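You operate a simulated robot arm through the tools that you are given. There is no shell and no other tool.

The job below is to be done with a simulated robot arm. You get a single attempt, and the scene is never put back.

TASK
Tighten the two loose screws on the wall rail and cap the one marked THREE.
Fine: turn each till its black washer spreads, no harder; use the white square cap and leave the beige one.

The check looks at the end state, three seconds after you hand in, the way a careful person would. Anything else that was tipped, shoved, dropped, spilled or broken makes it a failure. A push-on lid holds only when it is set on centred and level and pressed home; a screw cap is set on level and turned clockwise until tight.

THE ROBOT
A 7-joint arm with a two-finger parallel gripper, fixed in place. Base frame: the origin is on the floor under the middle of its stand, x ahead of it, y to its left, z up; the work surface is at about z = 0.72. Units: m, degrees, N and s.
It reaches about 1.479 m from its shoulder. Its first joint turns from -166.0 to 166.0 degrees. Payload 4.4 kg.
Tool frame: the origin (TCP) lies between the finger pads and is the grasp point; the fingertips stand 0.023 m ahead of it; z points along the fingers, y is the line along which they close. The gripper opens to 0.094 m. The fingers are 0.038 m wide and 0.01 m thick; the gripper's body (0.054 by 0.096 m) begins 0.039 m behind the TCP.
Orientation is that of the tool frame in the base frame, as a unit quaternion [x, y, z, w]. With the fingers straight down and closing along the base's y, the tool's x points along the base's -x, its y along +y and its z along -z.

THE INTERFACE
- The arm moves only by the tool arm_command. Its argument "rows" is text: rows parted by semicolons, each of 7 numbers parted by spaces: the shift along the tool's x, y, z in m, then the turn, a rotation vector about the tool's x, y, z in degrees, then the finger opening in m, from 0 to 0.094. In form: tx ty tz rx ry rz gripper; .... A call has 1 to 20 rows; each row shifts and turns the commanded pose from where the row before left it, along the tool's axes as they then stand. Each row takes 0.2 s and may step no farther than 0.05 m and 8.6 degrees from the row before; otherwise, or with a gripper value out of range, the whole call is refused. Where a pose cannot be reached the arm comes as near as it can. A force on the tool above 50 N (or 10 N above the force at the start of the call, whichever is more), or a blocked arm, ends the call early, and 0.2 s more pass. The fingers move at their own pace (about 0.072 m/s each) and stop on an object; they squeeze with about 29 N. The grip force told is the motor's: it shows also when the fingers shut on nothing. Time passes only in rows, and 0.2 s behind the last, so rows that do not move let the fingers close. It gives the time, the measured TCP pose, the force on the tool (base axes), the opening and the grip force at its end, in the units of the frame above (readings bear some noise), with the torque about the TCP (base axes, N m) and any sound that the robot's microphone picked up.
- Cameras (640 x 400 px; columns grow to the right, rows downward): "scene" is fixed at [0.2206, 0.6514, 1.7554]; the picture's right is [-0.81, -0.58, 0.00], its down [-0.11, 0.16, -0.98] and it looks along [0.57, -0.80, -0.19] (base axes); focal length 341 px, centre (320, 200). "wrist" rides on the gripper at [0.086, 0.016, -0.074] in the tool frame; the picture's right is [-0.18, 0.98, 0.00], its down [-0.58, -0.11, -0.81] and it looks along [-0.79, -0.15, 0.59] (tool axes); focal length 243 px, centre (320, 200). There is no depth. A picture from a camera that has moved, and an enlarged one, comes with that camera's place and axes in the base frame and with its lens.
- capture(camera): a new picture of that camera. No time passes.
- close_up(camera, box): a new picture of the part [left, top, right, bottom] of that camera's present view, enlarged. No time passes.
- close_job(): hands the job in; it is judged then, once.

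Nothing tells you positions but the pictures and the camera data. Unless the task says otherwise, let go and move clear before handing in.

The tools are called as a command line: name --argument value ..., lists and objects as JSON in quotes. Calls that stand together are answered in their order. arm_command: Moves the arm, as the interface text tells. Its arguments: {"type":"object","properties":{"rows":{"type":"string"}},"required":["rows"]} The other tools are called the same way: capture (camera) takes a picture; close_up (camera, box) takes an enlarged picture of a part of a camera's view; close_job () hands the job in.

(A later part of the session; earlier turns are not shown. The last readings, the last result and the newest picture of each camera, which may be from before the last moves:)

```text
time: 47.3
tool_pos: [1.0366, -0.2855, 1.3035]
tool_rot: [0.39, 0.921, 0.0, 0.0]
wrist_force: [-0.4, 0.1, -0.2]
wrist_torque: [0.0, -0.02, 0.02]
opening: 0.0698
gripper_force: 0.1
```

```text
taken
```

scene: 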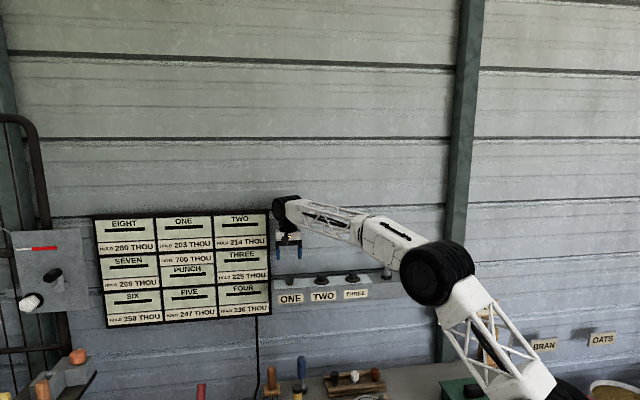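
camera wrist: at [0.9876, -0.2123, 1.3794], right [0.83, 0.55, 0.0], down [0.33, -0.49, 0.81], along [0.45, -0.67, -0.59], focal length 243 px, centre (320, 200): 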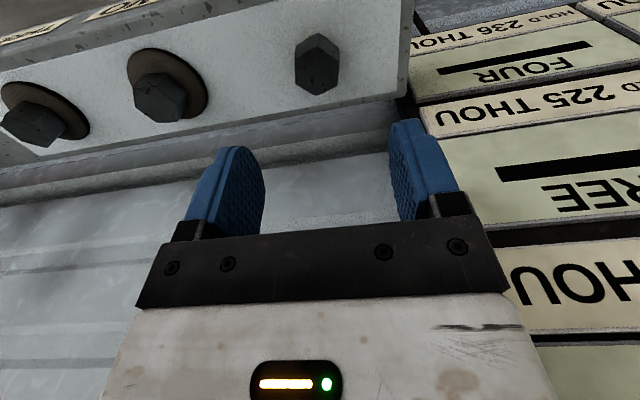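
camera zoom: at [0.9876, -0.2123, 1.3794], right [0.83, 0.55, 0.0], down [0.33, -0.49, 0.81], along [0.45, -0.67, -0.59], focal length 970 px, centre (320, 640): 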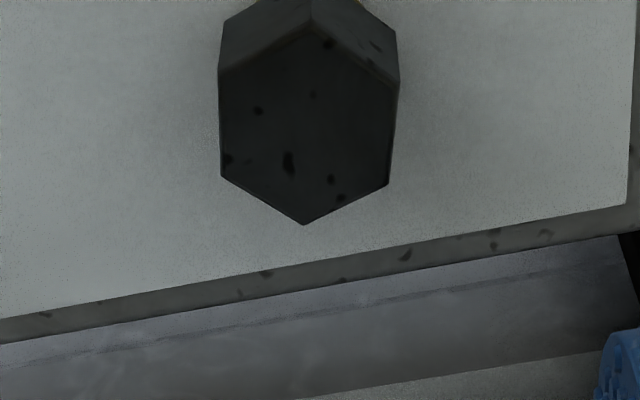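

ONE's head is about 5 mm further out from the wall than the TCP, and its flats are about 14° off. I'll correct that, turn back 46° so there's room to turn, and lower around it.

arm_command --rows "0.005 -0.0013 0 0 0 0 0.07; 0 0 0 0 0 -7.7 0.07; 0 0 0 0 0 -7.7 0.07; 0 0 0 0 0 -7.7 0.07; 0 0 0 0 0 -7.7 0.07; 0 0 0 0 0 -7.7 0.07; 0 0 0 0 0 -7.7 0.07; 0 0 0.012 0 0 0 0.07; 0 0 0.012 0 0 0 0.07; 0 0 0.012 0 0 0 0.07; 0 0 0.012 0 0 0 0.07; 0 0 0.012 0 0 0 0.07; 0 0 0 0 0 0 0.07; 0 0 0 0 0 0 0.07"

close_up --camera "wrist" --box '[200, 70, 440, 220]'

close_up --camera "scene" --box '[250, 235, 330, 285]'

```text
time: 50.3
tool_pos: [1.0299, -0.2841, 1.245]
tool_rot: [-0.002, 1.0, -0.001, 0.0]
wrist_force: [0.8, -0.6, -0.2]
wrist_torque: [0.02, 0.01, 0.02]
opening: 0.0699
gripper_force: 0.2
```

```text
2.67 times, centred on (320, 145) of wrist
camera zoom: at [0.9452, -0.2687, 1.3196], right [0.18, 0.98, 0.0], down [0.58, -0.11, 0.81], along [0.79, -0.14, -0.59], focal length 647 px, centre (320, 347)
```

zoom: 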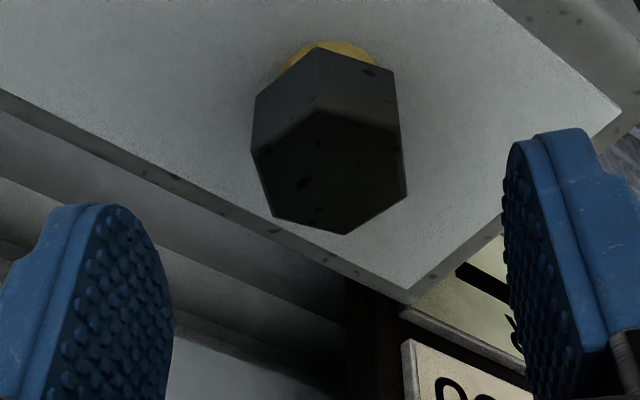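

```text
8.00 times, centred on (290, 260) of scene
camera zoom: at [0.2206, 0.6514, 1.7554], right [-0.81, -0.58, 0.0], down [-0.11, 0.16, -0.98], along [0.57, -0.8, -0.19], focal length 2730 px, centre (560, -280)
```

zoom: 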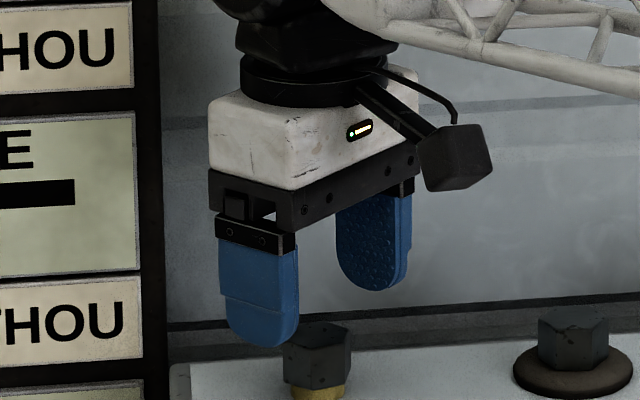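

ONE's flats are aligned and it is off-centre by only about 2 mm. I'll correct, lower the last 2 cm, and close gently.

arm_command --rows "-0.0005 0.002 0 0 0 0 0.07; 0 0 0.01 0 0 0 0.06; 0 0 0.0095 0 0 0 0.05; 0 0 0 0 0 0 0.045; 0 0 0 0 0 0 0.04; 0 0 0 0 0 0 0.035; 0 0 0 0 0 0 0.03"

close_up --camera "wrist" --box '[200, 70, 440, 220]'

close_up --camera "scene" --box '[250, 245, 330, 295]'

```text
time: 51.9
tool_pos: [1.0339, -0.2823, 1.2261]
tool_rot: [-0.004, 1.0, 0.0, 0.0]
wrist_force: [0.9, 1.0, 0.1]
wrist_torque: [0.05, -0.01, 0.04]
opening: 0.0311
gripper_force: 1.4
```

```text
2.67 times, centred on (320, 145) of wrist
camera zoom: at [0.9468, -0.2666, 1.3001], right [0.18, 0.98, 0.0], down [0.58, -0.11, 0.81], along [0.79, -0.14, -0.59], focal length 647 px, centre (320, 347)
```

zoom: 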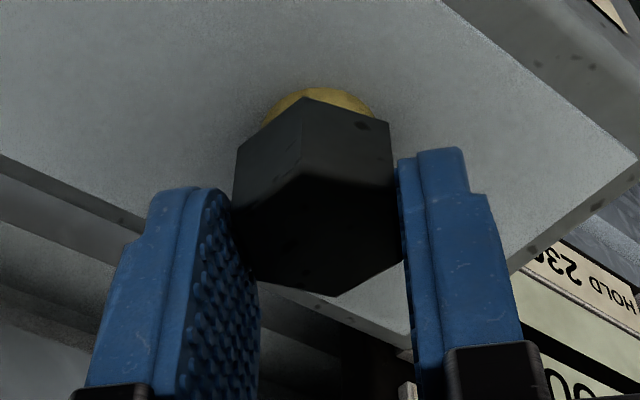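

```text
8.00 times, centred on (290, 270) of scene
camera zoom: at [0.2206, 0.6514, 1.7554], right [-0.81, -0.58, 0.0], down [-0.11, 0.16, -0.98], along [0.57, -0.8, -0.19], focal length 2730 px, centre (560, -360)
```

zoom: 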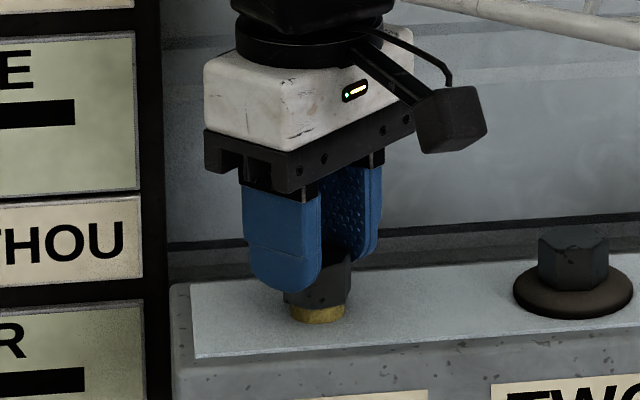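

ONE is gripped with almost no side load. I'll close firmly and turn 45°, then go in small checked steps.

arm_command --rows "0 0 0 0 0 0 0.02; 0 0 0 0 0 0 0.02; 0 0 0 0 0 5 0.02; 0 0 0 0 0 5 0.02; 0 0 0 0 0 5 0.02; 0 0 0 0 0 5 0.02; 0 0 0 0 0 5 0.02; 0 0 0 0 0 5 0.02; 0 0 0 0 0 5 0.02; 0 0 0 0 0 5 0.02; 0 0 0 0 0 5 0.02; 0 0 0 0 0 0 0.02"

close_up --camera "wrist" --box '[200, 70, 440, 220]'

close_up --camera "scene" --box '[250, 245, 330, 295]'

```text
time: 54.5
tool_pos: [1.0328, -0.2833, 1.2242]
tool_rot: [0.381, 0.925, 0.0, 0.0]
wrist_force: [6.0, -26.1, 2.7]
wrist_torque: [0.15, 0.55, 0.03]
opening: 0.0297
gripper_force: 44.9
```

```text
2.67 times, centred on (320, 145) of wrist
camera zoom: at [0.9826, -0.2109, 1.3], right [0.82, 0.57, 0.0], down [0.34, -0.49, 0.81], along [0.46, -0.66, -0.59], focal length 647 px, centre (320, 347)
```

zoom: 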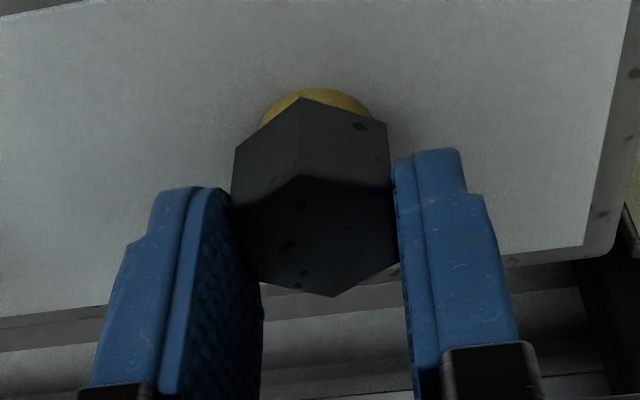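

```text
8.00 times, centred on (290, 270) of scene
camera zoom: at [0.2206, 0.6514, 1.7554], right [-0.81, -0.58, 0.0], down [-0.11, 0.16, -0.98], along [0.57, -0.8, -0.19], focal length 2730 px, centre (560, -360)
```

zoom: 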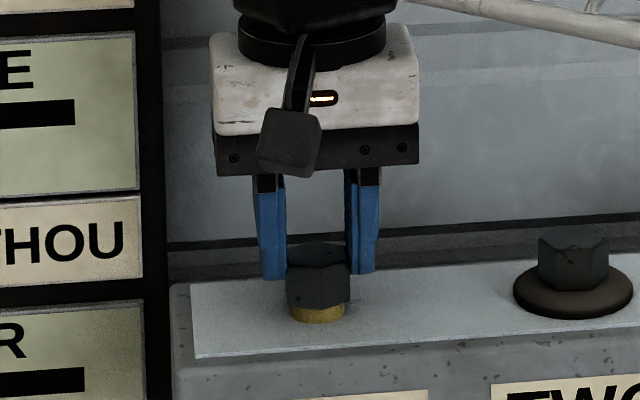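

45° in, no washer yet. I'll relieve the side load and go 15° more.

arm_command --rows "-0.0008 -0.0006 0 0 0 0 0.02; 0 0 0 0 0 5 0.02; 0 0 0 0 0 5 0.02; 0 0 0 0 0 5 0.02; 0 0 0 0 0 0 0.02"

close_up --camera "scene" --box '[250, 245, 330, 295]'

```text
time: 55.8
tool_pos: [1.0315, -0.2833, 1.2244]
tool_rot: [0.498, 0.867, -0.001, -0.001]
wrist_force: [-20.3, 0.6, 0.9]
wrist_torque: [-0.18, 0.61, 0.03]
opening: 0.0299
gripper_force: 45.1
stopped in row 5: the force on the tool passed its limit at 51 N (the readings are from after the stop); the commanded pose is now the measured one
```

```text
8.00 times, centred on (290, 270) of scene
camera zoom: at [0.2206, 0.6514, 1.7554], right [-0.81, -0.58, 0.0], down [-0.11, 0.16, -0.98], along [0.57, -0.8, -0.19], focal length 2730 px, centre (560, -360)
```

zoom: 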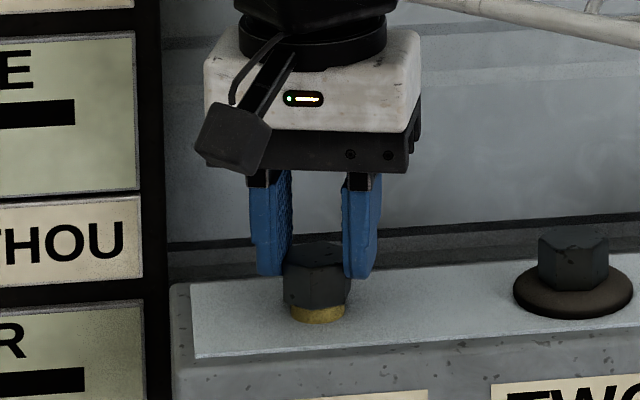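

The side load built up again: the head is about 1.2 mm ahead of the TCP along tool-x. I'll loosen briefly, re-centre, and re-grip.

arm_command --rows "0 0 0 0 0 0 0.036; 0 0 0 0 0 0 0.036; 0.0012 0 0 0 0 0 0.036; 0 0 0 0 0 0 0.036; 0 0 0 0 0 0 0.03; 0 0 0 0 0 0 0.03"

arm_command --rows "0 0 0 0 0 0 0.02; 0 0 0 0 0 0 0.02; 0 0 0 0 0 0 0.02"

```text
time: 57.2
tool_pos: [1.032, -0.2821, 1.2235]
tool_rot: [0.497, 0.867, 0.0, -0.001]
wrist_force: [-1.8, -1.1, -0.9]
wrist_torque: [0.02, 0.05, 0.0]
opening: 0.0313
gripper_force: 1.2
```

```text
time: 58.0
tool_pos: [1.031, -0.2833, 1.2244]
tool_rot: [0.498, 0.867, -0.001, 0.0]
wrist_force: [-26.2, -5.7, -2.7]
wrist_torque: [0.61, 0.88, 0.02]
opening: 0.0298
gripper_force: 44.8
```

arm_command --rows "0 -0.0011 0 0 0 0 0.02; 0 0 0 0 0 0 0.02"

```text
time: 58.6
tool_pos: [1.0316, -0.2819, 1.2246]
tool_rot: [0.497, 0.868, 0.0, -0.001]
wrist_force: [10.0, -2.0, 0.8]
wrist_torque: [0.57, -0.13, -0.03]
opening: 0.0297
gripper_force: 45.5
```

Side load is down to 10 N. I'll turn 10° and check the washer.

arm_command --rows "0 0 0 0 0 5 0.02; 0 0 0 0 0 5 0.02; 0 0 0 0 0 0 0.02"

close_up --camera "scene" --box '[250, 245, 330, 295]'

close_up --camera "wrist" --box '[200, 70, 440, 220]'

```text
time: 59.4
tool_pos: [1.0311, -0.2836, 1.2233]
tool_rot: [0.571, 0.821, 0.0, -0.001]
wrist_force: [13.2, 5.3, 6.9]
wrist_torque: [0.2, -0.2, -0.02]
opening: 0.0299
gripper_force: 45.4
```

```text
8.00 times, centred on (290, 270) of scene
camera zoom: at [0.2206, 0.6514, 1.7554], right [-0.81, -0.58, 0.0], down [-0.11, 0.16, -0.98], along [0.57, -0.8, -0.19], focal length 2730 px, centre (560, -360)
```

zoom: 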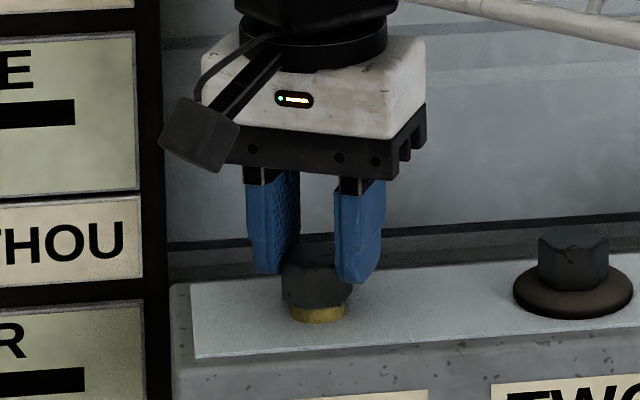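

```text
2.67 times, centred on (320, 145) of wrist
camera zoom: at [1.0171, -0.1965, 1.2998], right [0.99, 0.17, 0.0], down [0.1, -0.58, 0.81], along [0.13, -0.79, -0.59], focal length 647 px, centre (320, 347)
```

zoom: 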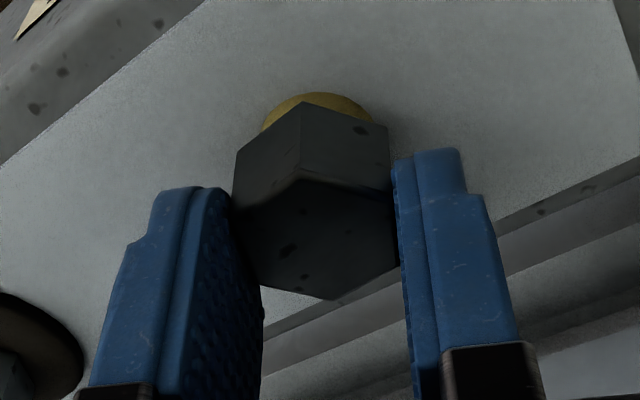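

70° total and still brass. Another 10°, checking.

arm_command --rows "0 0 0 0 0 5 0.02; 0 0 0 0 0 5 0.02; 0 0 0 0 0 0 0.02"

close_up --camera "scene" --box '[250, 245, 330, 295]'

```text
time: 60.2
tool_pos: [1.0318, -0.2837, 1.2234]
tool_rot: [0.641, 0.768, 0.0, -0.001]
wrist_force: [14.4, 13.5, 13.6]
wrist_torque: [1.35, -0.09, -0.01]
opening: 0.0299
gripper_force: 45.0
```

```text
8.00 times, centred on (290, 270) of scene
camera zoom: at [0.2206, 0.6514, 1.7554], right [-0.81, -0.58, 0.0], down [-0.11, 0.16, -0.98], along [0.57, -0.8, -0.19], focal length 2730 px, centre (560, -360)
```

zoom: 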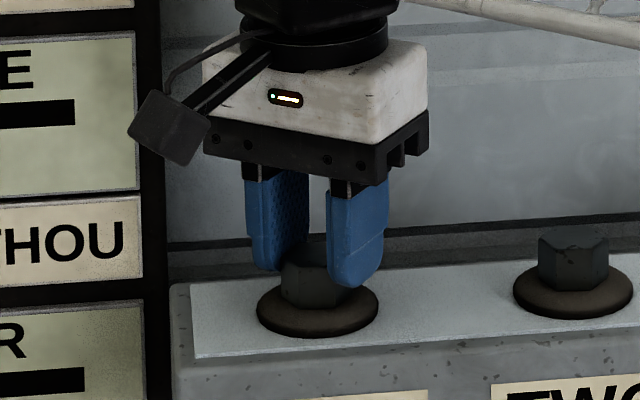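

ONE's washer has just spread at about 80°, so I'll stop turning, open, and lift straight up.

arm_command --rows "0 0 0 0 0 0 0.035; 0 0 0 0 0 0 0.06; 0 0 0 0 0 0 0.06; 0 0 -0.01 0 0 0 0.06; 0 0 -0.02 0 0 0 0.06; 0 0 -0.03 0 0 0 0.06; 0 0 -0.03 0 0 0 0.06; 0 0 -0.03 0 0 0 0.06; 0 0 0 0 0 0 0.06"

close_up --camera "scene" --box '[270, 250, 366, 310]'

capture --camera "wrist"

```text
time: 62.2
tool_pos: [1.0305, -0.2822, 1.3419]
tool_rot: [0.64, 0.768, 0.0, -0.001]
wrist_force: [0.4, -0.2, 0.1]
wrist_torque: [-0.02, 0.03, -0.02]
opening: 0.06
gripper_force: 0.2
```

```text
6.67 times, centred on (318, 280) of scene
camera zoom: at [0.2206, 0.6514, 1.7554], right [-0.81, -0.58, 0.0], down [-0.11, 0.16, -0.98], along [0.57, -0.8, -0.19], focal length 2275 px, centre (333, -333)
```

zoom: 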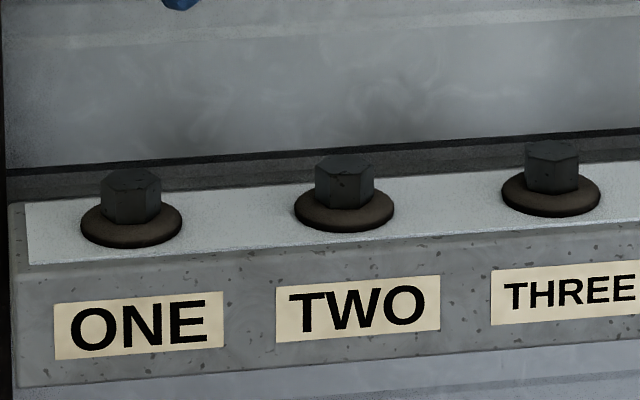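

```text
taken
camera wrist: at [1.032, -0.1953, 1.419], right [1.0, -0.01, 0.0], down [0.0, -0.59, 0.81], along [-0.01, -0.81, -0.59], focal length 243 px, centre (320, 200)
```

wrist: 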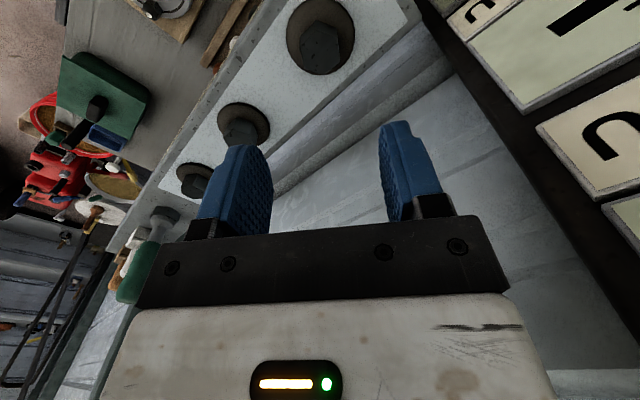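

All three screws now look alike, with brass hidden and washers spread. Now for the white cap: I'll raise, square up, and travel high along the rail to look down on it.

arm_command --rows "0 0 -0.03 0 0 0 0.094; 0 0 -0.03 0 0 0 0.094; 0 0 -0.03 0 0 0 0.094; 0 0 -0.02 0 0 -6.7 0.094; 0 0 0 0 0 -6.7 0.094; 0 0 0 0 0 -6.7 0.094; 0 0 0 0 0 -6.7 0.094; 0 0 0 0 0 -6.8 0.094; 0 -0.045 0 0 0 0 0.094; 0 -0.045 0 0 0 0 0.094; 0 -0.045 0 0 0 0 0.094; 0 -0.045 0 0 0 0 0.094; 0 -0.045 0 0 0 0 0.094; 0 -0.045 0 0 0 0 0.094; 0 -0.045 0 0 0 0 0.094; 0 -0.045 0 0 0 0 0.094; 0 -0.045 0 0 0 0 0.094; 0 -0.045 0 0 0 0 0.094; 0 -0.045 0 0 0 0 0.094; 0 0 0 0 0 0 0.094"

capture --camera "wrist"

capture --camera "scene"

```text
time: 66.4
tool_pos: [0.6764, -0.6285, 1.4519]
tool_rot: [0.391, 0.92, 0.0, -0.001]
wrist_force: [0.6, 1.2, 0.0]
wrist_torque: [-0.03, 0.01, 0.01]
opening: 0.094
gripper_force: 0.1
```

```text
taken
camera wrist: at [0.6277, -0.5546, 1.5277], right [0.84, 0.55, 0.0], down [0.33, -0.5, 0.81], along [0.44, -0.67, -0.59], focal length 243 px, centre (320, 200)
```

wrist: 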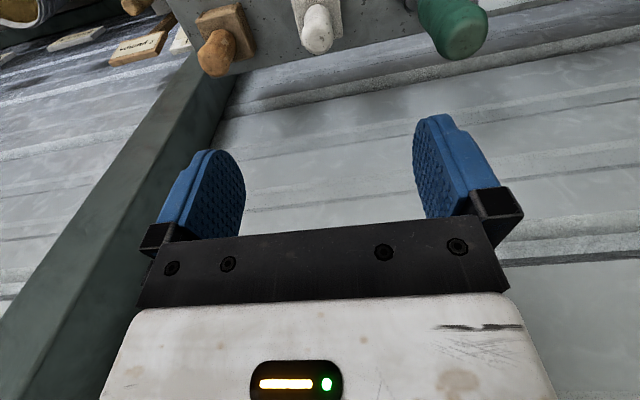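

```text
taken
```

scene: 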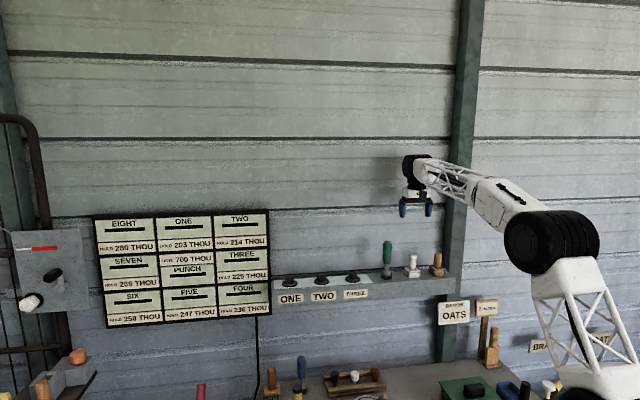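

close_up --camera "wrist" --box '[160, 0, 480, 200]'

close_up --camera "scene" --box '[360, 180, 480, 290]'

```text
2.00 times, centred on (320, 100) of wrist
camera zoom: at [0.6277, -0.5546, 1.5277], right [0.84, 0.55, 0.0], down [0.33, -0.5, 0.81], along [0.44, -0.67, -0.59], focal length 485 px, centre (320, 400)
```

zoom: 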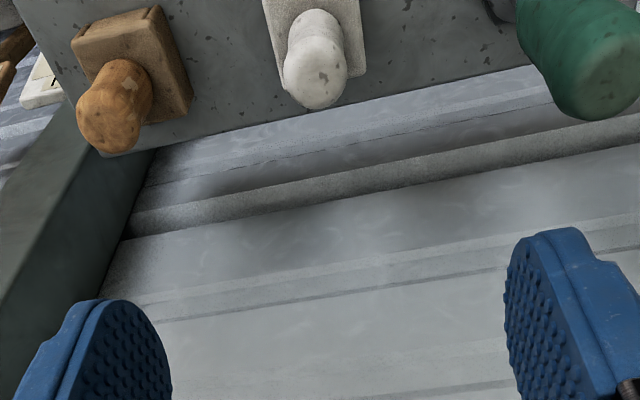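

```text
3.64 times, centred on (420, 235) of scene
camera zoom: at [0.2206, 0.6514, 1.7554], right [-0.81, -0.58, 0.0], down [-0.11, 0.16, -0.98], along [0.57, -0.8, -0.19], focal length 1241 px, centre (-44, 73)
```

zoom: 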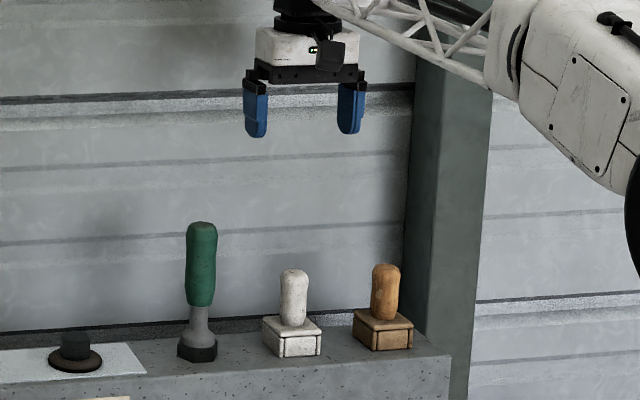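

The white cap's handle is about 8 mm further toward the wall than the TCP, with its top at about z=1.273 and base top at about 1.21. I'll descend partway and re-check.

arm_command --rows "-0.0075 -0.003 0.02 0 0 0 0.094; 0 0 0.03 0 0 0 0.094; 0 0 0.03 0 0 0 0.094; 0 0 0.03 0 0 0 0.094; 0 0 0.02 0 0 0 0.094; 0 0 0 0 0 0 0.094; 0 0 0 0 0 0 0.094"

capture --camera "wrist"

close_up --camera "scene" --box '[370, 200, 466, 290]'

```text
time: 68.0
tool_pos: [0.6772, -0.6361, 1.3244]
tool_rot: [0.392, 0.92, -0.001, -0.002]
wrist_force: [0.5, -0.1, -0.8]
wrist_torque: [0.0, 0.01, -0.03]
opening: 0.0941
gripper_force: 0.1
```

```text
taken
camera wrist: at [0.6288, -0.5627, 1.3997], right [0.84, 0.55, 0.0], down [0.33, -0.5, 0.81], along [0.44, -0.67, -0.59], focal length 243 px, centre (320, 200)
```

wrist: 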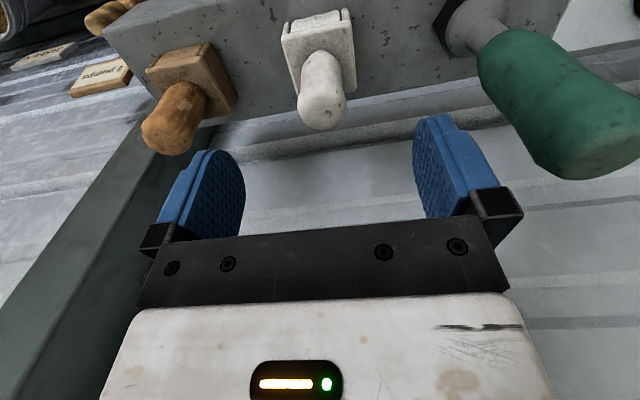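

```text
4.44 times, centred on (418, 245) of scene
camera zoom: at [0.2206, 0.6514, 1.7554], right [-0.81, -0.58, 0.0], down [-0.11, 0.16, -0.98], along [0.57, -0.8, -0.19], focal length 1517 px, centre (-116, 0)
```

zoom: 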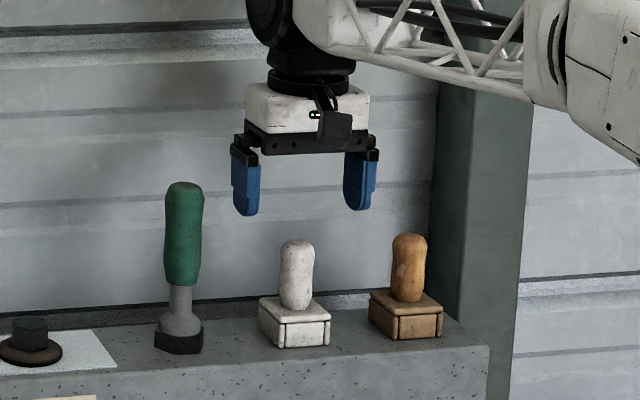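

close_up --camera "wrist" --box '[240, 0, 400, 140]'

```text
2.86 times, centred on (320, 70) of wrist
camera zoom: at [0.6288, -0.5627, 1.3997], right [0.84, 0.55, 0.0], down [0.33, -0.5, 0.81], along [0.44, -0.67, -0.59], focal length 693 px, centre (320, 571)
```

zoom: 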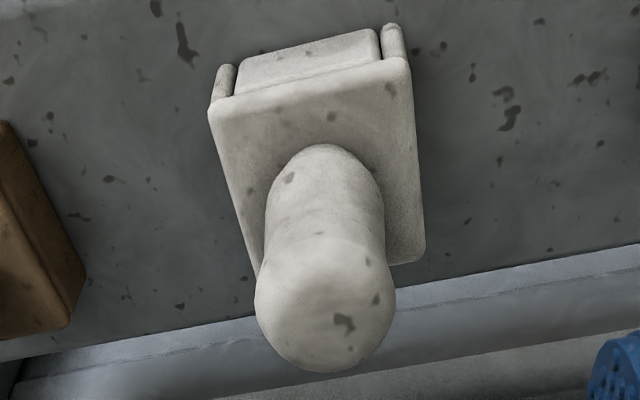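

The cap is square with the rail and the TCP is centred over it within about 1 mm. I'll lower to z≈1.246 and close gently on the handle.

arm_command --rows "0 0.001 0.02 0 0 0 0.08; 0 0 0.02 0 0 0 0.07; 0 0 0.02 0 0 0 0.065; 0 0 0.018 0 0 0 0.06; 0 0 0 0 0 0 0.055; 0 0 0 0 0 0 0.045; 0 0 0 0 0 0 0.04; 0 0 0 0 0 0 0.036"

capture --camera "wrist"

close_up --camera "scene" --box '[370, 220, 466, 280]'

```text
time: 69.8
tool_pos: [0.6787, -0.634, 1.2465]
tool_rot: [0.392, 0.92, -0.001, -0.001]
wrist_force: [0.2, 0.2, 0.2]
wrist_torque: [-0.01, -0.01, 0.01]
opening: 0.036
gripper_force: 0.0
```

```text
taken
camera wrist: at [0.6304, -0.5605, 1.3231], right [0.84, 0.55, 0.0], down [0.33, -0.5, 0.81], along [0.44, -0.67, -0.59], focal length 243 px, centre (320, 200)
```

wrist: 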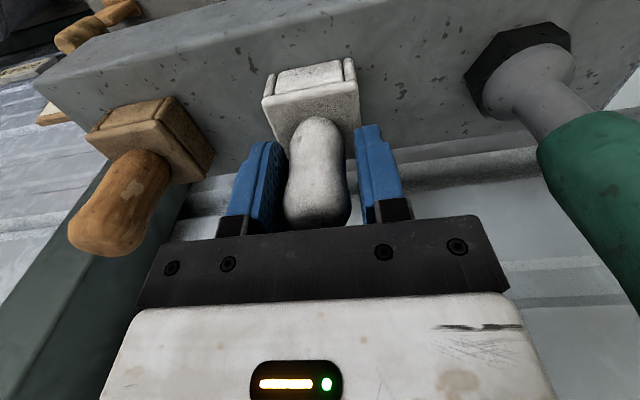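

```text
6.67 times, centred on (418, 250) of scene
camera zoom: at [0.2206, 0.6514, 1.7554], right [-0.81, -0.58, 0.0], down [-0.11, 0.16, -0.98], along [0.57, -0.8, -0.19], focal length 2275 px, centre (-333, -133)
```

zoom: 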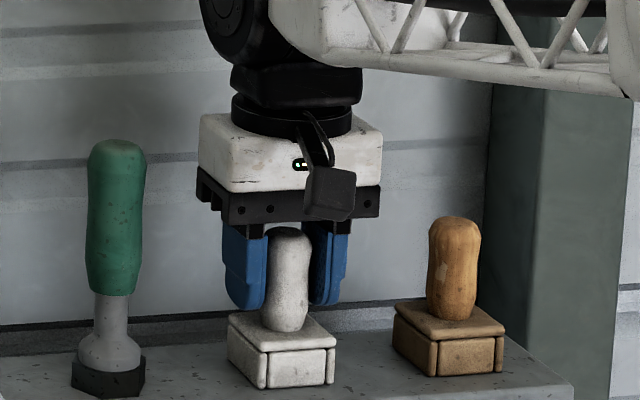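

The handle is between the pads with no contact yet. Closing to grip.

arm_command --rows "0 -0.001 0 0 0 0 0.034; 0 0 0 0 0 0 0.031; 0 0 0 0 0 0 0.029; 0 0 0 0 0 0 0.02; 0 0 0 0 0 0 0.01; 0 0 0 0 0 0 0.01"

close_up --camera "wrist" --box '[200, 40, 440, 240]'

```text
time: 71.2
tool_pos: [0.6785, -0.6338, 1.2485]
tool_rot: [0.393, 0.92, -0.001, -0.001]
wrist_force: [0.6, -0.2, 0.6]
wrist_torque: [0.05, -0.05, 0.01]
opening: 0.0291
gripper_force: 28.4
```

```text
2.00 times, centred on (320, 140) of wrist
camera zoom: at [0.629, -0.561, 1.3235], right [0.84, 0.55, 0.0], down [0.33, -0.5, 0.81], along [0.44, -0.67, -0.59], focal length 485 px, centre (320, 320)
```

zoom: 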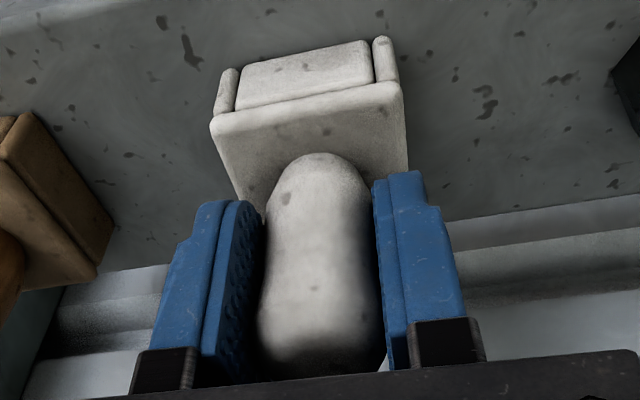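

The white cap is gripped (0.029 opening, 28 N). I'll lift it straight up 0.20 m to clear the driver and check that it's held upright.

arm_command --rows "0 0 -0.005 0 0 0 0.01; 0 0 -0.01 0 0 0 0.01; 0 0 -0.015 0 0 0 0.01; 0 0 -0.02 0 0 0 0.01; 0 0 -0.025 0 0 0 0.01; 0 0 -0.025 0 0 0 0.01; 0 0 -0.025 0 0 0 0.01; 0 0 -0.025 0 0 0 0.01; 0 0 -0.025 0 0 0 0.01; 0 0 -0.025 0 0 0 0.01; 0 0 0 0 0 0 0.01"

close_up --camera "scene" --box '[360, 170, 470, 290]'

capture --camera "wrist"

```text
time: 73.6
tool_pos: [0.677, -0.6339, 1.4444]
tool_rot: [0.392, 0.92, -0.001, -0.001]
wrist_force: [1.1, 0.4, -0.1]
wrist_torque: [-0.02, -0.03, -0.03]
opening: 0.0286
gripper_force: 29.7
```

```text
3.33 times, centred on (415, 230) of scene
camera zoom: at [0.2206, 0.6514, 1.7554], right [-0.81, -0.58, 0.0], down [-0.11, 0.16, -0.98], along [0.57, -0.8, -0.19], focal length 1137 px, centre (3, 100)
```

zoom: 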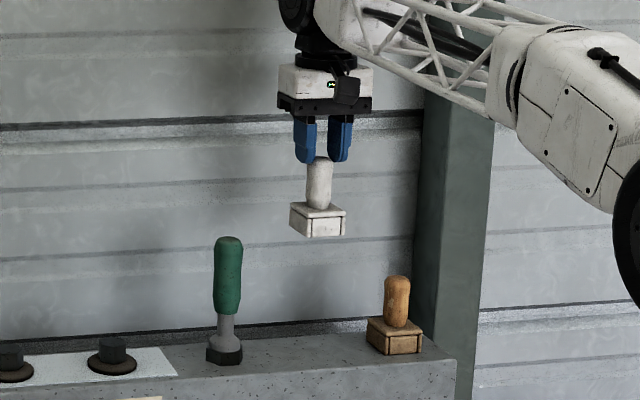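

```text
taken
camera wrist: at [0.6288, -0.5613, 1.5204], right [0.84, 0.55, 0.0], down [0.33, -0.5, 0.8], along [0.44, -0.67, -0.59], focal length 243 px, centre (320, 200)
```

wrist: 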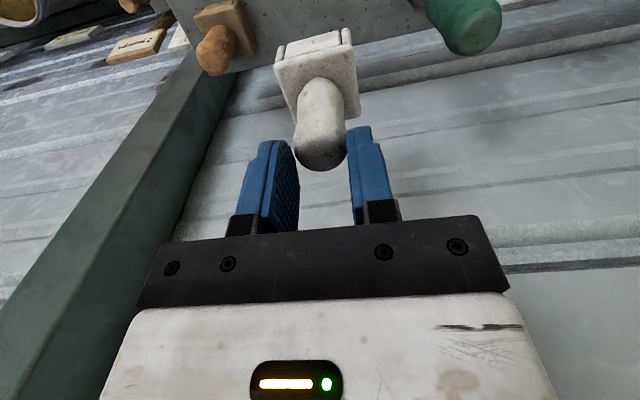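

The cap has slid down in the grip and is now held near the top of its handle. I'll look closely before doing anything else.

close_up --camera "wrist" --box '[220, 20, 440, 240]'

close_up --camera "scene" --box '[390, 180, 454, 250]'

```text
1.82 times, centred on (330, 130) of wrist
camera zoom: at [0.6288, -0.5613, 1.5204], right [0.84, 0.55, 0.0], down [0.33, -0.5, 0.8], along [0.44, -0.67, -0.59], focal length 441 px, centre (302, 327)
```

zoom: 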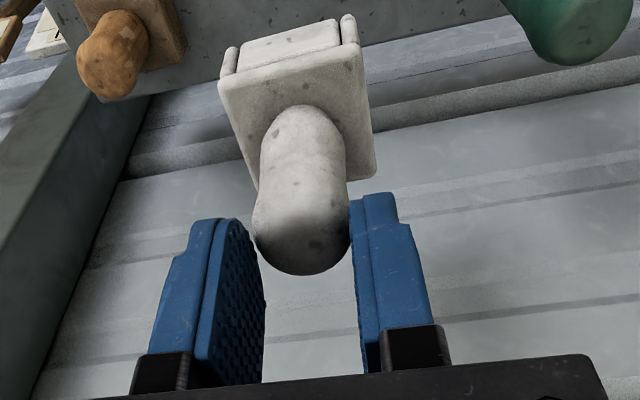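

```text
5.71 times, centred on (422, 215) of scene
camera zoom: at [0.2206, 0.6514, 1.7554], right [-0.81, -0.58, 0.0], down [-0.11, 0.16, -0.98], along [0.57, -0.8, -0.19], focal length 1950 px, centre (-263, 114)
```

zoom: 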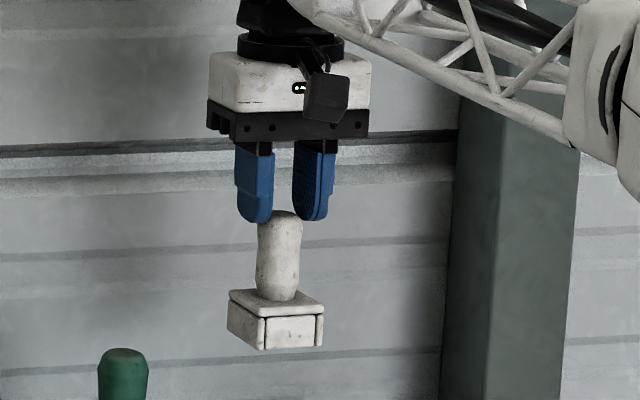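

The grip now holds only about 8 mm of handle and seems to be creeping, so I'm setting the cap straight back down on the rail at once.

arm_command --rows "0 0 0.05 0 0 0 0.0; 0 0 0.05 0 0 0 0.0; 0 0 0.048 0 0 0 0.0; 0 0 0.008 0 0 0 0.0"

capture --camera "wrist"

close_up --camera "scene" --box '[370, 200, 466, 290]'

```text
time: 74.6
tool_pos: [0.6791, -0.6316, 1.2888]
tool_rot: [0.392, 0.92, -0.001, 0.0]
wrist_force: [-0.7, -1.5, 9.8]
wrist_torque: [0.09, 0.11, 0.0]
opening: 0.0284
gripper_force: 28.5
```

```text
taken
camera wrist: at [0.6305, -0.5589, 1.3644], right [0.84, 0.55, 0.0], down [0.33, -0.49, 0.81], along [0.44, -0.67, -0.59], focal length 243 px, centre (320, 200)
```

wrist: 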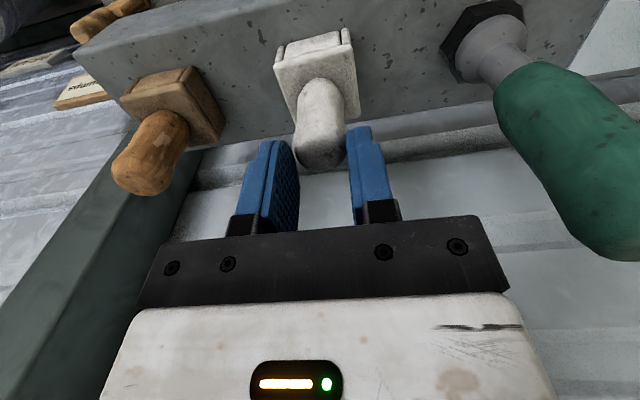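

```text
4.44 times, centred on (418, 245) of scene
camera zoom: at [0.2206, 0.6514, 1.7554], right [-0.81, -0.58, 0.0], down [-0.11, 0.16, -0.98], along [0.57, -0.8, -0.19], focal length 1517 px, centre (-116, 0)
```

zoom: 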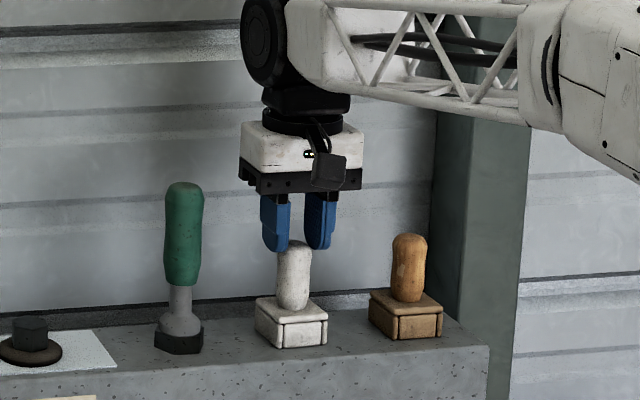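

The cap is back on the rail, upright. I'll release it, re-grip deeper and more carefully, and lift in small steps while watching for slip.

arm_command --rows "0 0 0 0 0 0 0.03; 0 0 0 0 0 0 0.04; 0 0 0 0 0 0 0.06; 0 0 0 0 0 0 0.06"

close_up --camera "wrist" --box '[220, 0, 440, 200]'

close_up --camera "scene" --box '[380, 230, 450, 285]'

```text
time: 75.6
tool_pos: [0.679, -0.6331, 1.2878]
tool_rot: [0.391, 0.92, 0.0, -0.002]
wrist_force: [-0.1, 0.1, -0.3]
wrist_torque: [-0.01, -0.02, -0.02]
opening: 0.06
gripper_force: 0.1
```

```text
2.00 times, centred on (330, 100) of wrist
camera zoom: at [0.6309, -0.559, 1.3632], right [0.84, 0.55, 0.0], down [0.33, -0.5, 0.81], along [0.44, -0.67, -0.59], focal length 485 px, centre (300, 400)
```

zoom: 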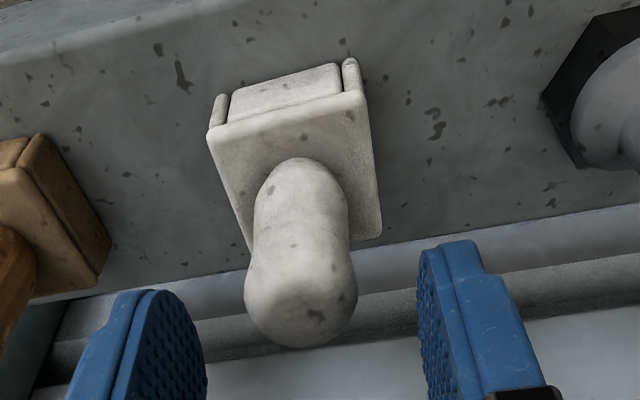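

```text
7.27 times, centred on (415, 258) of scene
camera zoom: at [0.2206, 0.6514, 1.7554], right [-0.81, -0.58, 0.0], down [-0.11, 0.16, -0.98], along [0.57, -0.8, -0.19], focal length 2482 px, centre (-371, -218)
```

zoom: 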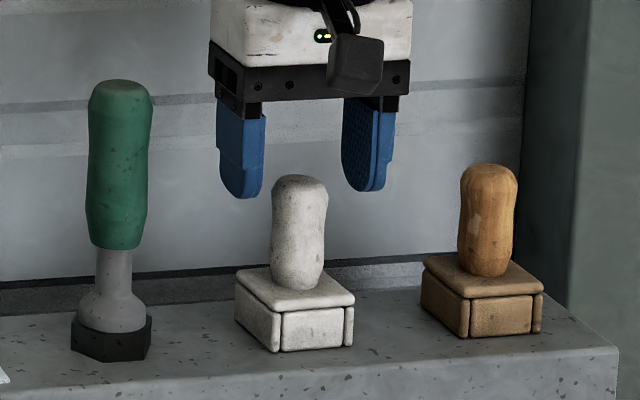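

The cap stands upright and square, and I'm still centred over it. Going down deeper (z≈1.241) and re-gripping.

arm_command --rows "0 0 0.016 0 0 0 0.06; 0 0 0.016 0 0 0 0.06; 0 0 0.014 0 0 0 0.05; 0 0 0 0 0 0 0.04; 0 0 0 0 0 0 0.034; 0 0 0 0 0 0 0.03; 0 0 0 0 0 0 0.026; 0 0 0 0 0 0 0.015; 0 0 0 0 0 0 0.0; 0 0 0 0 0 0 0.0; 0 0 0 0 0 0 0.0; 0 0 0 0 0 0 0.0"

close_up --camera "wrist" --box '[200, 40, 440, 240]'

close_up --camera "scene" --box '[380, 230, 450, 285]'

```text
time: 78.2
tool_pos: [0.6775, -0.632, 1.2436]
tool_rot: [0.392, 0.92, 0.0, -0.002]
wrist_force: [-0.8, -0.3, 0.2]
wrist_torque: [-0.02, 0.03, 0.04]
opening: 0.0287
gripper_force: 29.4
```

```text
2.00 times, centred on (320, 140) of wrist
camera zoom: at [0.6302, -0.5592, 1.3196], right [0.84, 0.55, 0.0], down [0.33, -0.5, 0.81], along [0.44, -0.67, -0.59], focal length 485 px, centre (320, 320)
```

zoom: 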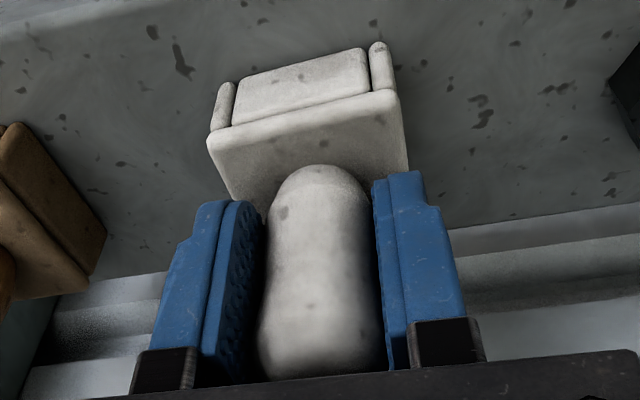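

```text
7.27 times, centred on (415, 258) of scene
camera zoom: at [0.2206, 0.6514, 1.7554], right [-0.81, -0.58, 0.0], down [-0.11, 0.16, -0.98], along [0.57, -0.8, -0.19], focal length 2482 px, centre (-371, -218)
```

zoom: 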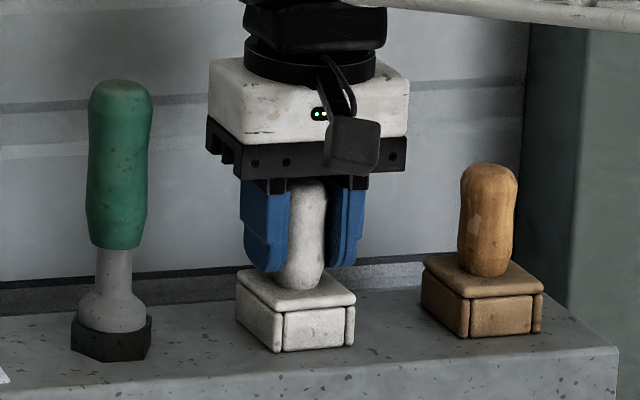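

Gripped again. I'll lift just 1 cm slowly and check for slip.

arm_command --rows "0 0 -0.002 0 0 0 0.0; 0 0 -0.004 0 0 0 0.0; 0 0 -0.004 0 0 0 0.0; 0 0 0 0 0 0 0.0"

close_up --camera "wrist" --box '[200, 40, 440, 240]'

close_up --camera "scene" --box '[380, 230, 450, 285]'

```text
time: 79.2
tool_pos: [0.6775, -0.6327, 1.255]
tool_rot: [0.392, 0.92, 0.0, -0.002]
wrist_force: [-0.4, -0.3, -0.8]
wrist_torque: [-0.02, -0.02, 0.02]
opening: 0.0289
gripper_force: 28.5
```

```text
2.00 times, centred on (320, 140) of wrist
camera zoom: at [0.63, -0.56, 1.3306], right [0.84, 0.55, 0.0], down [0.33, -0.5, 0.8], along [0.44, -0.67, -0.59], focal length 485 px, centre (320, 320)
```

zoom: 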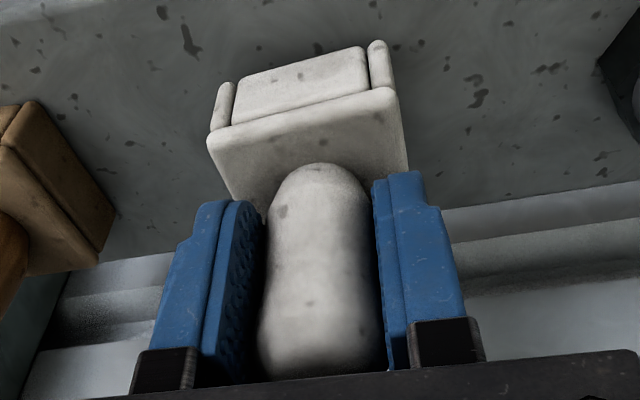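

```text
7.27 times, centred on (415, 258) of scene
camera zoom: at [0.2206, 0.6514, 1.7554], right [-0.81, -0.58, 0.0], down [-0.11, 0.16, -0.98], along [0.57, -0.8, -0.19], focal length 2482 px, centre (-371, -218)
```

zoom: 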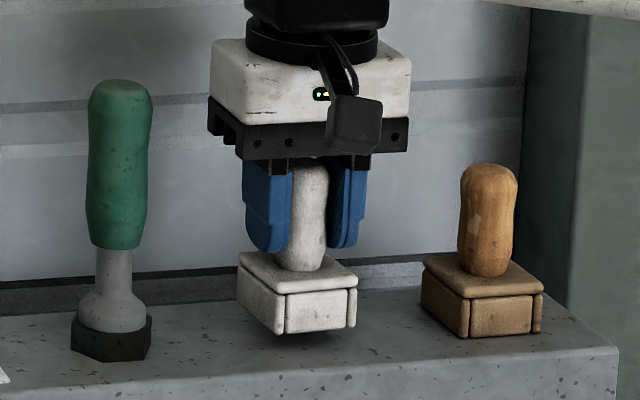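

It lifted cleanly. I'll hold still for one second to see whether it creeps.

arm_command --rows "0 0 0 0 0 0 0.0; 0 0 0 0 0 0 0.0; 0 0 0 0 0 0 0.0; 0 0 0 0 0 0 0.0; 0 0 0 0 0 0 0.0"

close_up --camera "wrist" --box '[200, 40, 440, 240]'

close_up --camera "scene" --box '[380, 230, 450, 285]'

```text
time: 80.4
tool_pos: [0.6775, -0.6328, 1.2553]
tool_rot: [0.391, 0.92, -0.001, -0.001]
wrist_force: [0.2, 0.0, -0.5]
wrist_torque: [-0.02, 0.0, 0.02]
opening: 0.0285
gripper_force: 29.3
```

```text
2.00 times, centred on (320, 140) of wrist
camera zoom: at [0.6301, -0.56, 1.3305], right [0.84, 0.55, 0.0], down [0.33, -0.5, 0.81], along [0.44, -0.67, -0.59], focal length 485 px, centre (320, 320)
```

zoom: 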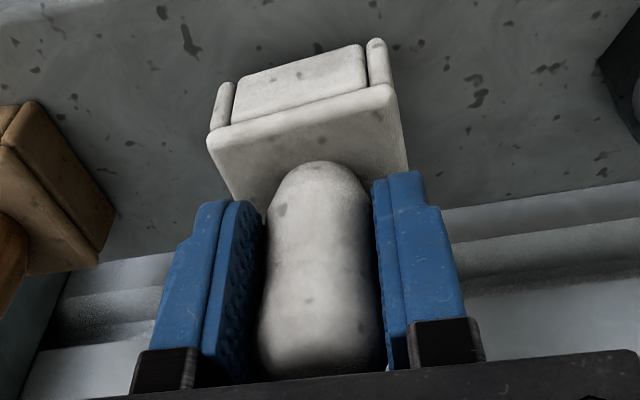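

```text
7.27 times, centred on (415, 258) of scene
camera zoom: at [0.2206, 0.6514, 1.7554], right [-0.81, -0.58, 0.0], down [-0.11, 0.16, -0.98], along [0.57, -0.8, -0.19], focal length 2482 px, centre (-371, -218)
```

zoom: 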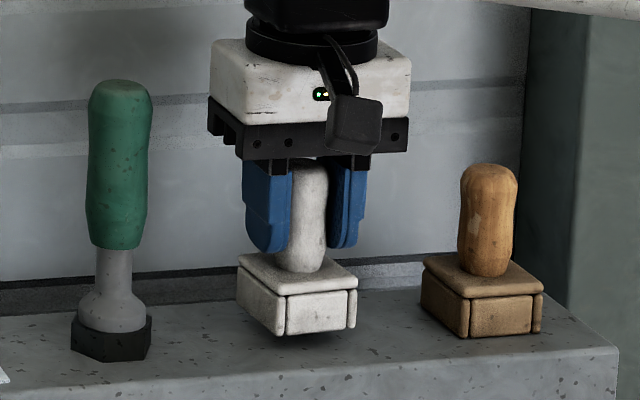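

It creeps only about 1 mm/s when still, so the fast tall lift was the trouble. I'll lift slowly another 3 cm and check, then go around the front of the driver rather than over it.

arm_command --rows "0 0 -0.006 0 0 0 0.0; 0 0 -0.006 0 0 0 0.0; 0 0 -0.006 0 0 0 0.0; 0 0 -0.006 0 0 0 0.0; 0 0 -0.006 0 0 0 0.0"

close_up --camera "wrist" --box '[200, 40, 440, 240]'

close_up --camera "scene" --box '[380, 230, 450, 285]'

```text
time: 81.6
tool_pos: [0.6761, -0.6321, 1.2842]
tool_rot: [0.392, 0.92, -0.001, -0.001]
wrist_force: [0.1, -0.2, -0.6]
wrist_torque: [0.01, 0.02, -0.01]
opening: 0.0293
gripper_force: 28.7
```

```text
2.00 times, centred on (320, 140) of wrist
camera zoom: at [0.6288, -0.5599, 1.3601], right [0.84, 0.55, 0.0], down [0.33, -0.5, 0.8], along [0.44, -0.67, -0.59], focal length 485 px, centre (320, 320)
```

zoom: 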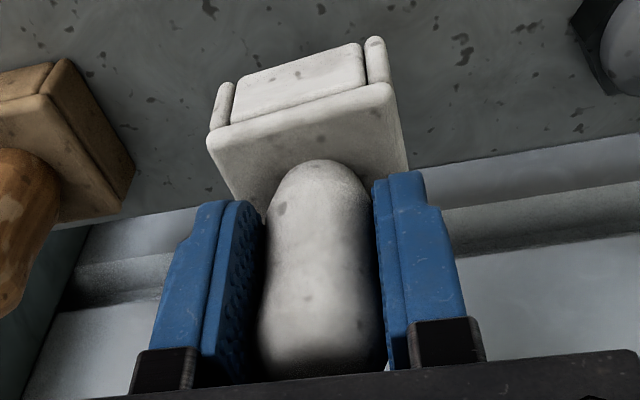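

```text
7.27 times, centred on (415, 258) of scene
camera zoom: at [0.2206, 0.6514, 1.7554], right [-0.81, -0.58, 0.0], down [-0.11, 0.16, -0.98], along [0.57, -0.8, -0.19], focal length 2482 px, centre (-371, -218)
```

zoom: 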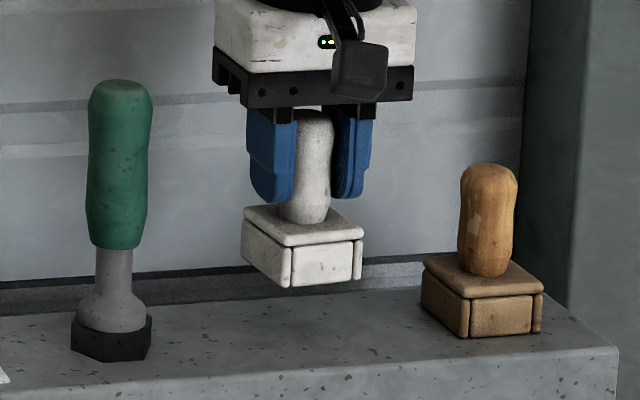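

Held well, with little slip. Now I'll carry the cap outward and around the front of the driver at a gentle pace, then check.

arm_command --rows "0.03 0 -0.004 0 0 0 0.0; 0.035 0 -0.004 0 0 0 0.0; 0.035 0.015 -0.004 0 0 0 0.0; 0.02 0.035 0 0 0 0 0.0; 0 0.04 0 0 0 0 0.0; 0 0.04 0 0 0 0 0.0; 0 0.04 0 0 0 0 0.0; -0.005 0.04 0 0 0 0 0.0"

capture --camera "wrist"

close_up --camera "scene" --box '[330, 200, 450, 290]'

```text
time: 83.4
tool_pos: [0.7479, -0.4055, 1.295]
tool_rot: [0.391, 0.92, -0.002, -0.001]
wrist_force: [0.6, 0.6, -0.2]
wrist_torque: [-0.02, 0.01, 0.03]
opening: 0.0291
gripper_force: 28.6
```

```text
taken
camera wrist: at [0.7001, -0.3319, 1.3702], right [0.84, 0.55, 0.0], down [0.33, -0.49, 0.81], along [0.44, -0.67, -0.59], focal length 243 px, centre (320, 200)
```

wrist: 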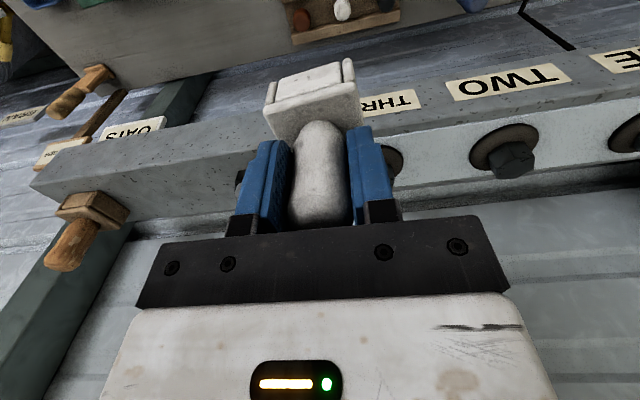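

```text
4.44 times, centred on (390, 245) of scene
camera zoom: at [0.2206, 0.6514, 1.7554], right [-0.81, -0.58, 0.0], down [-0.11, 0.16, -0.98], along [0.57, -0.8, -0.19], focal length 1517 px, centre (9, 0)
```

zoom: 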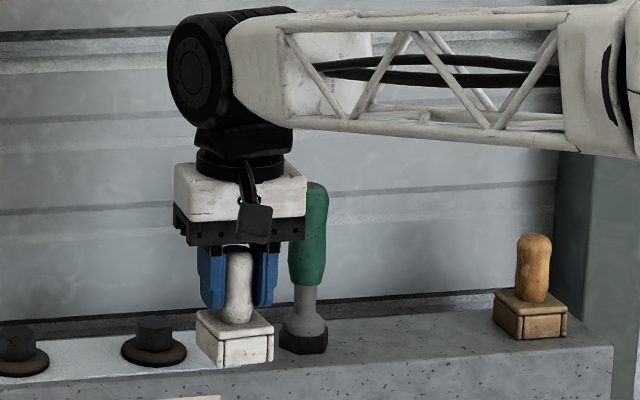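

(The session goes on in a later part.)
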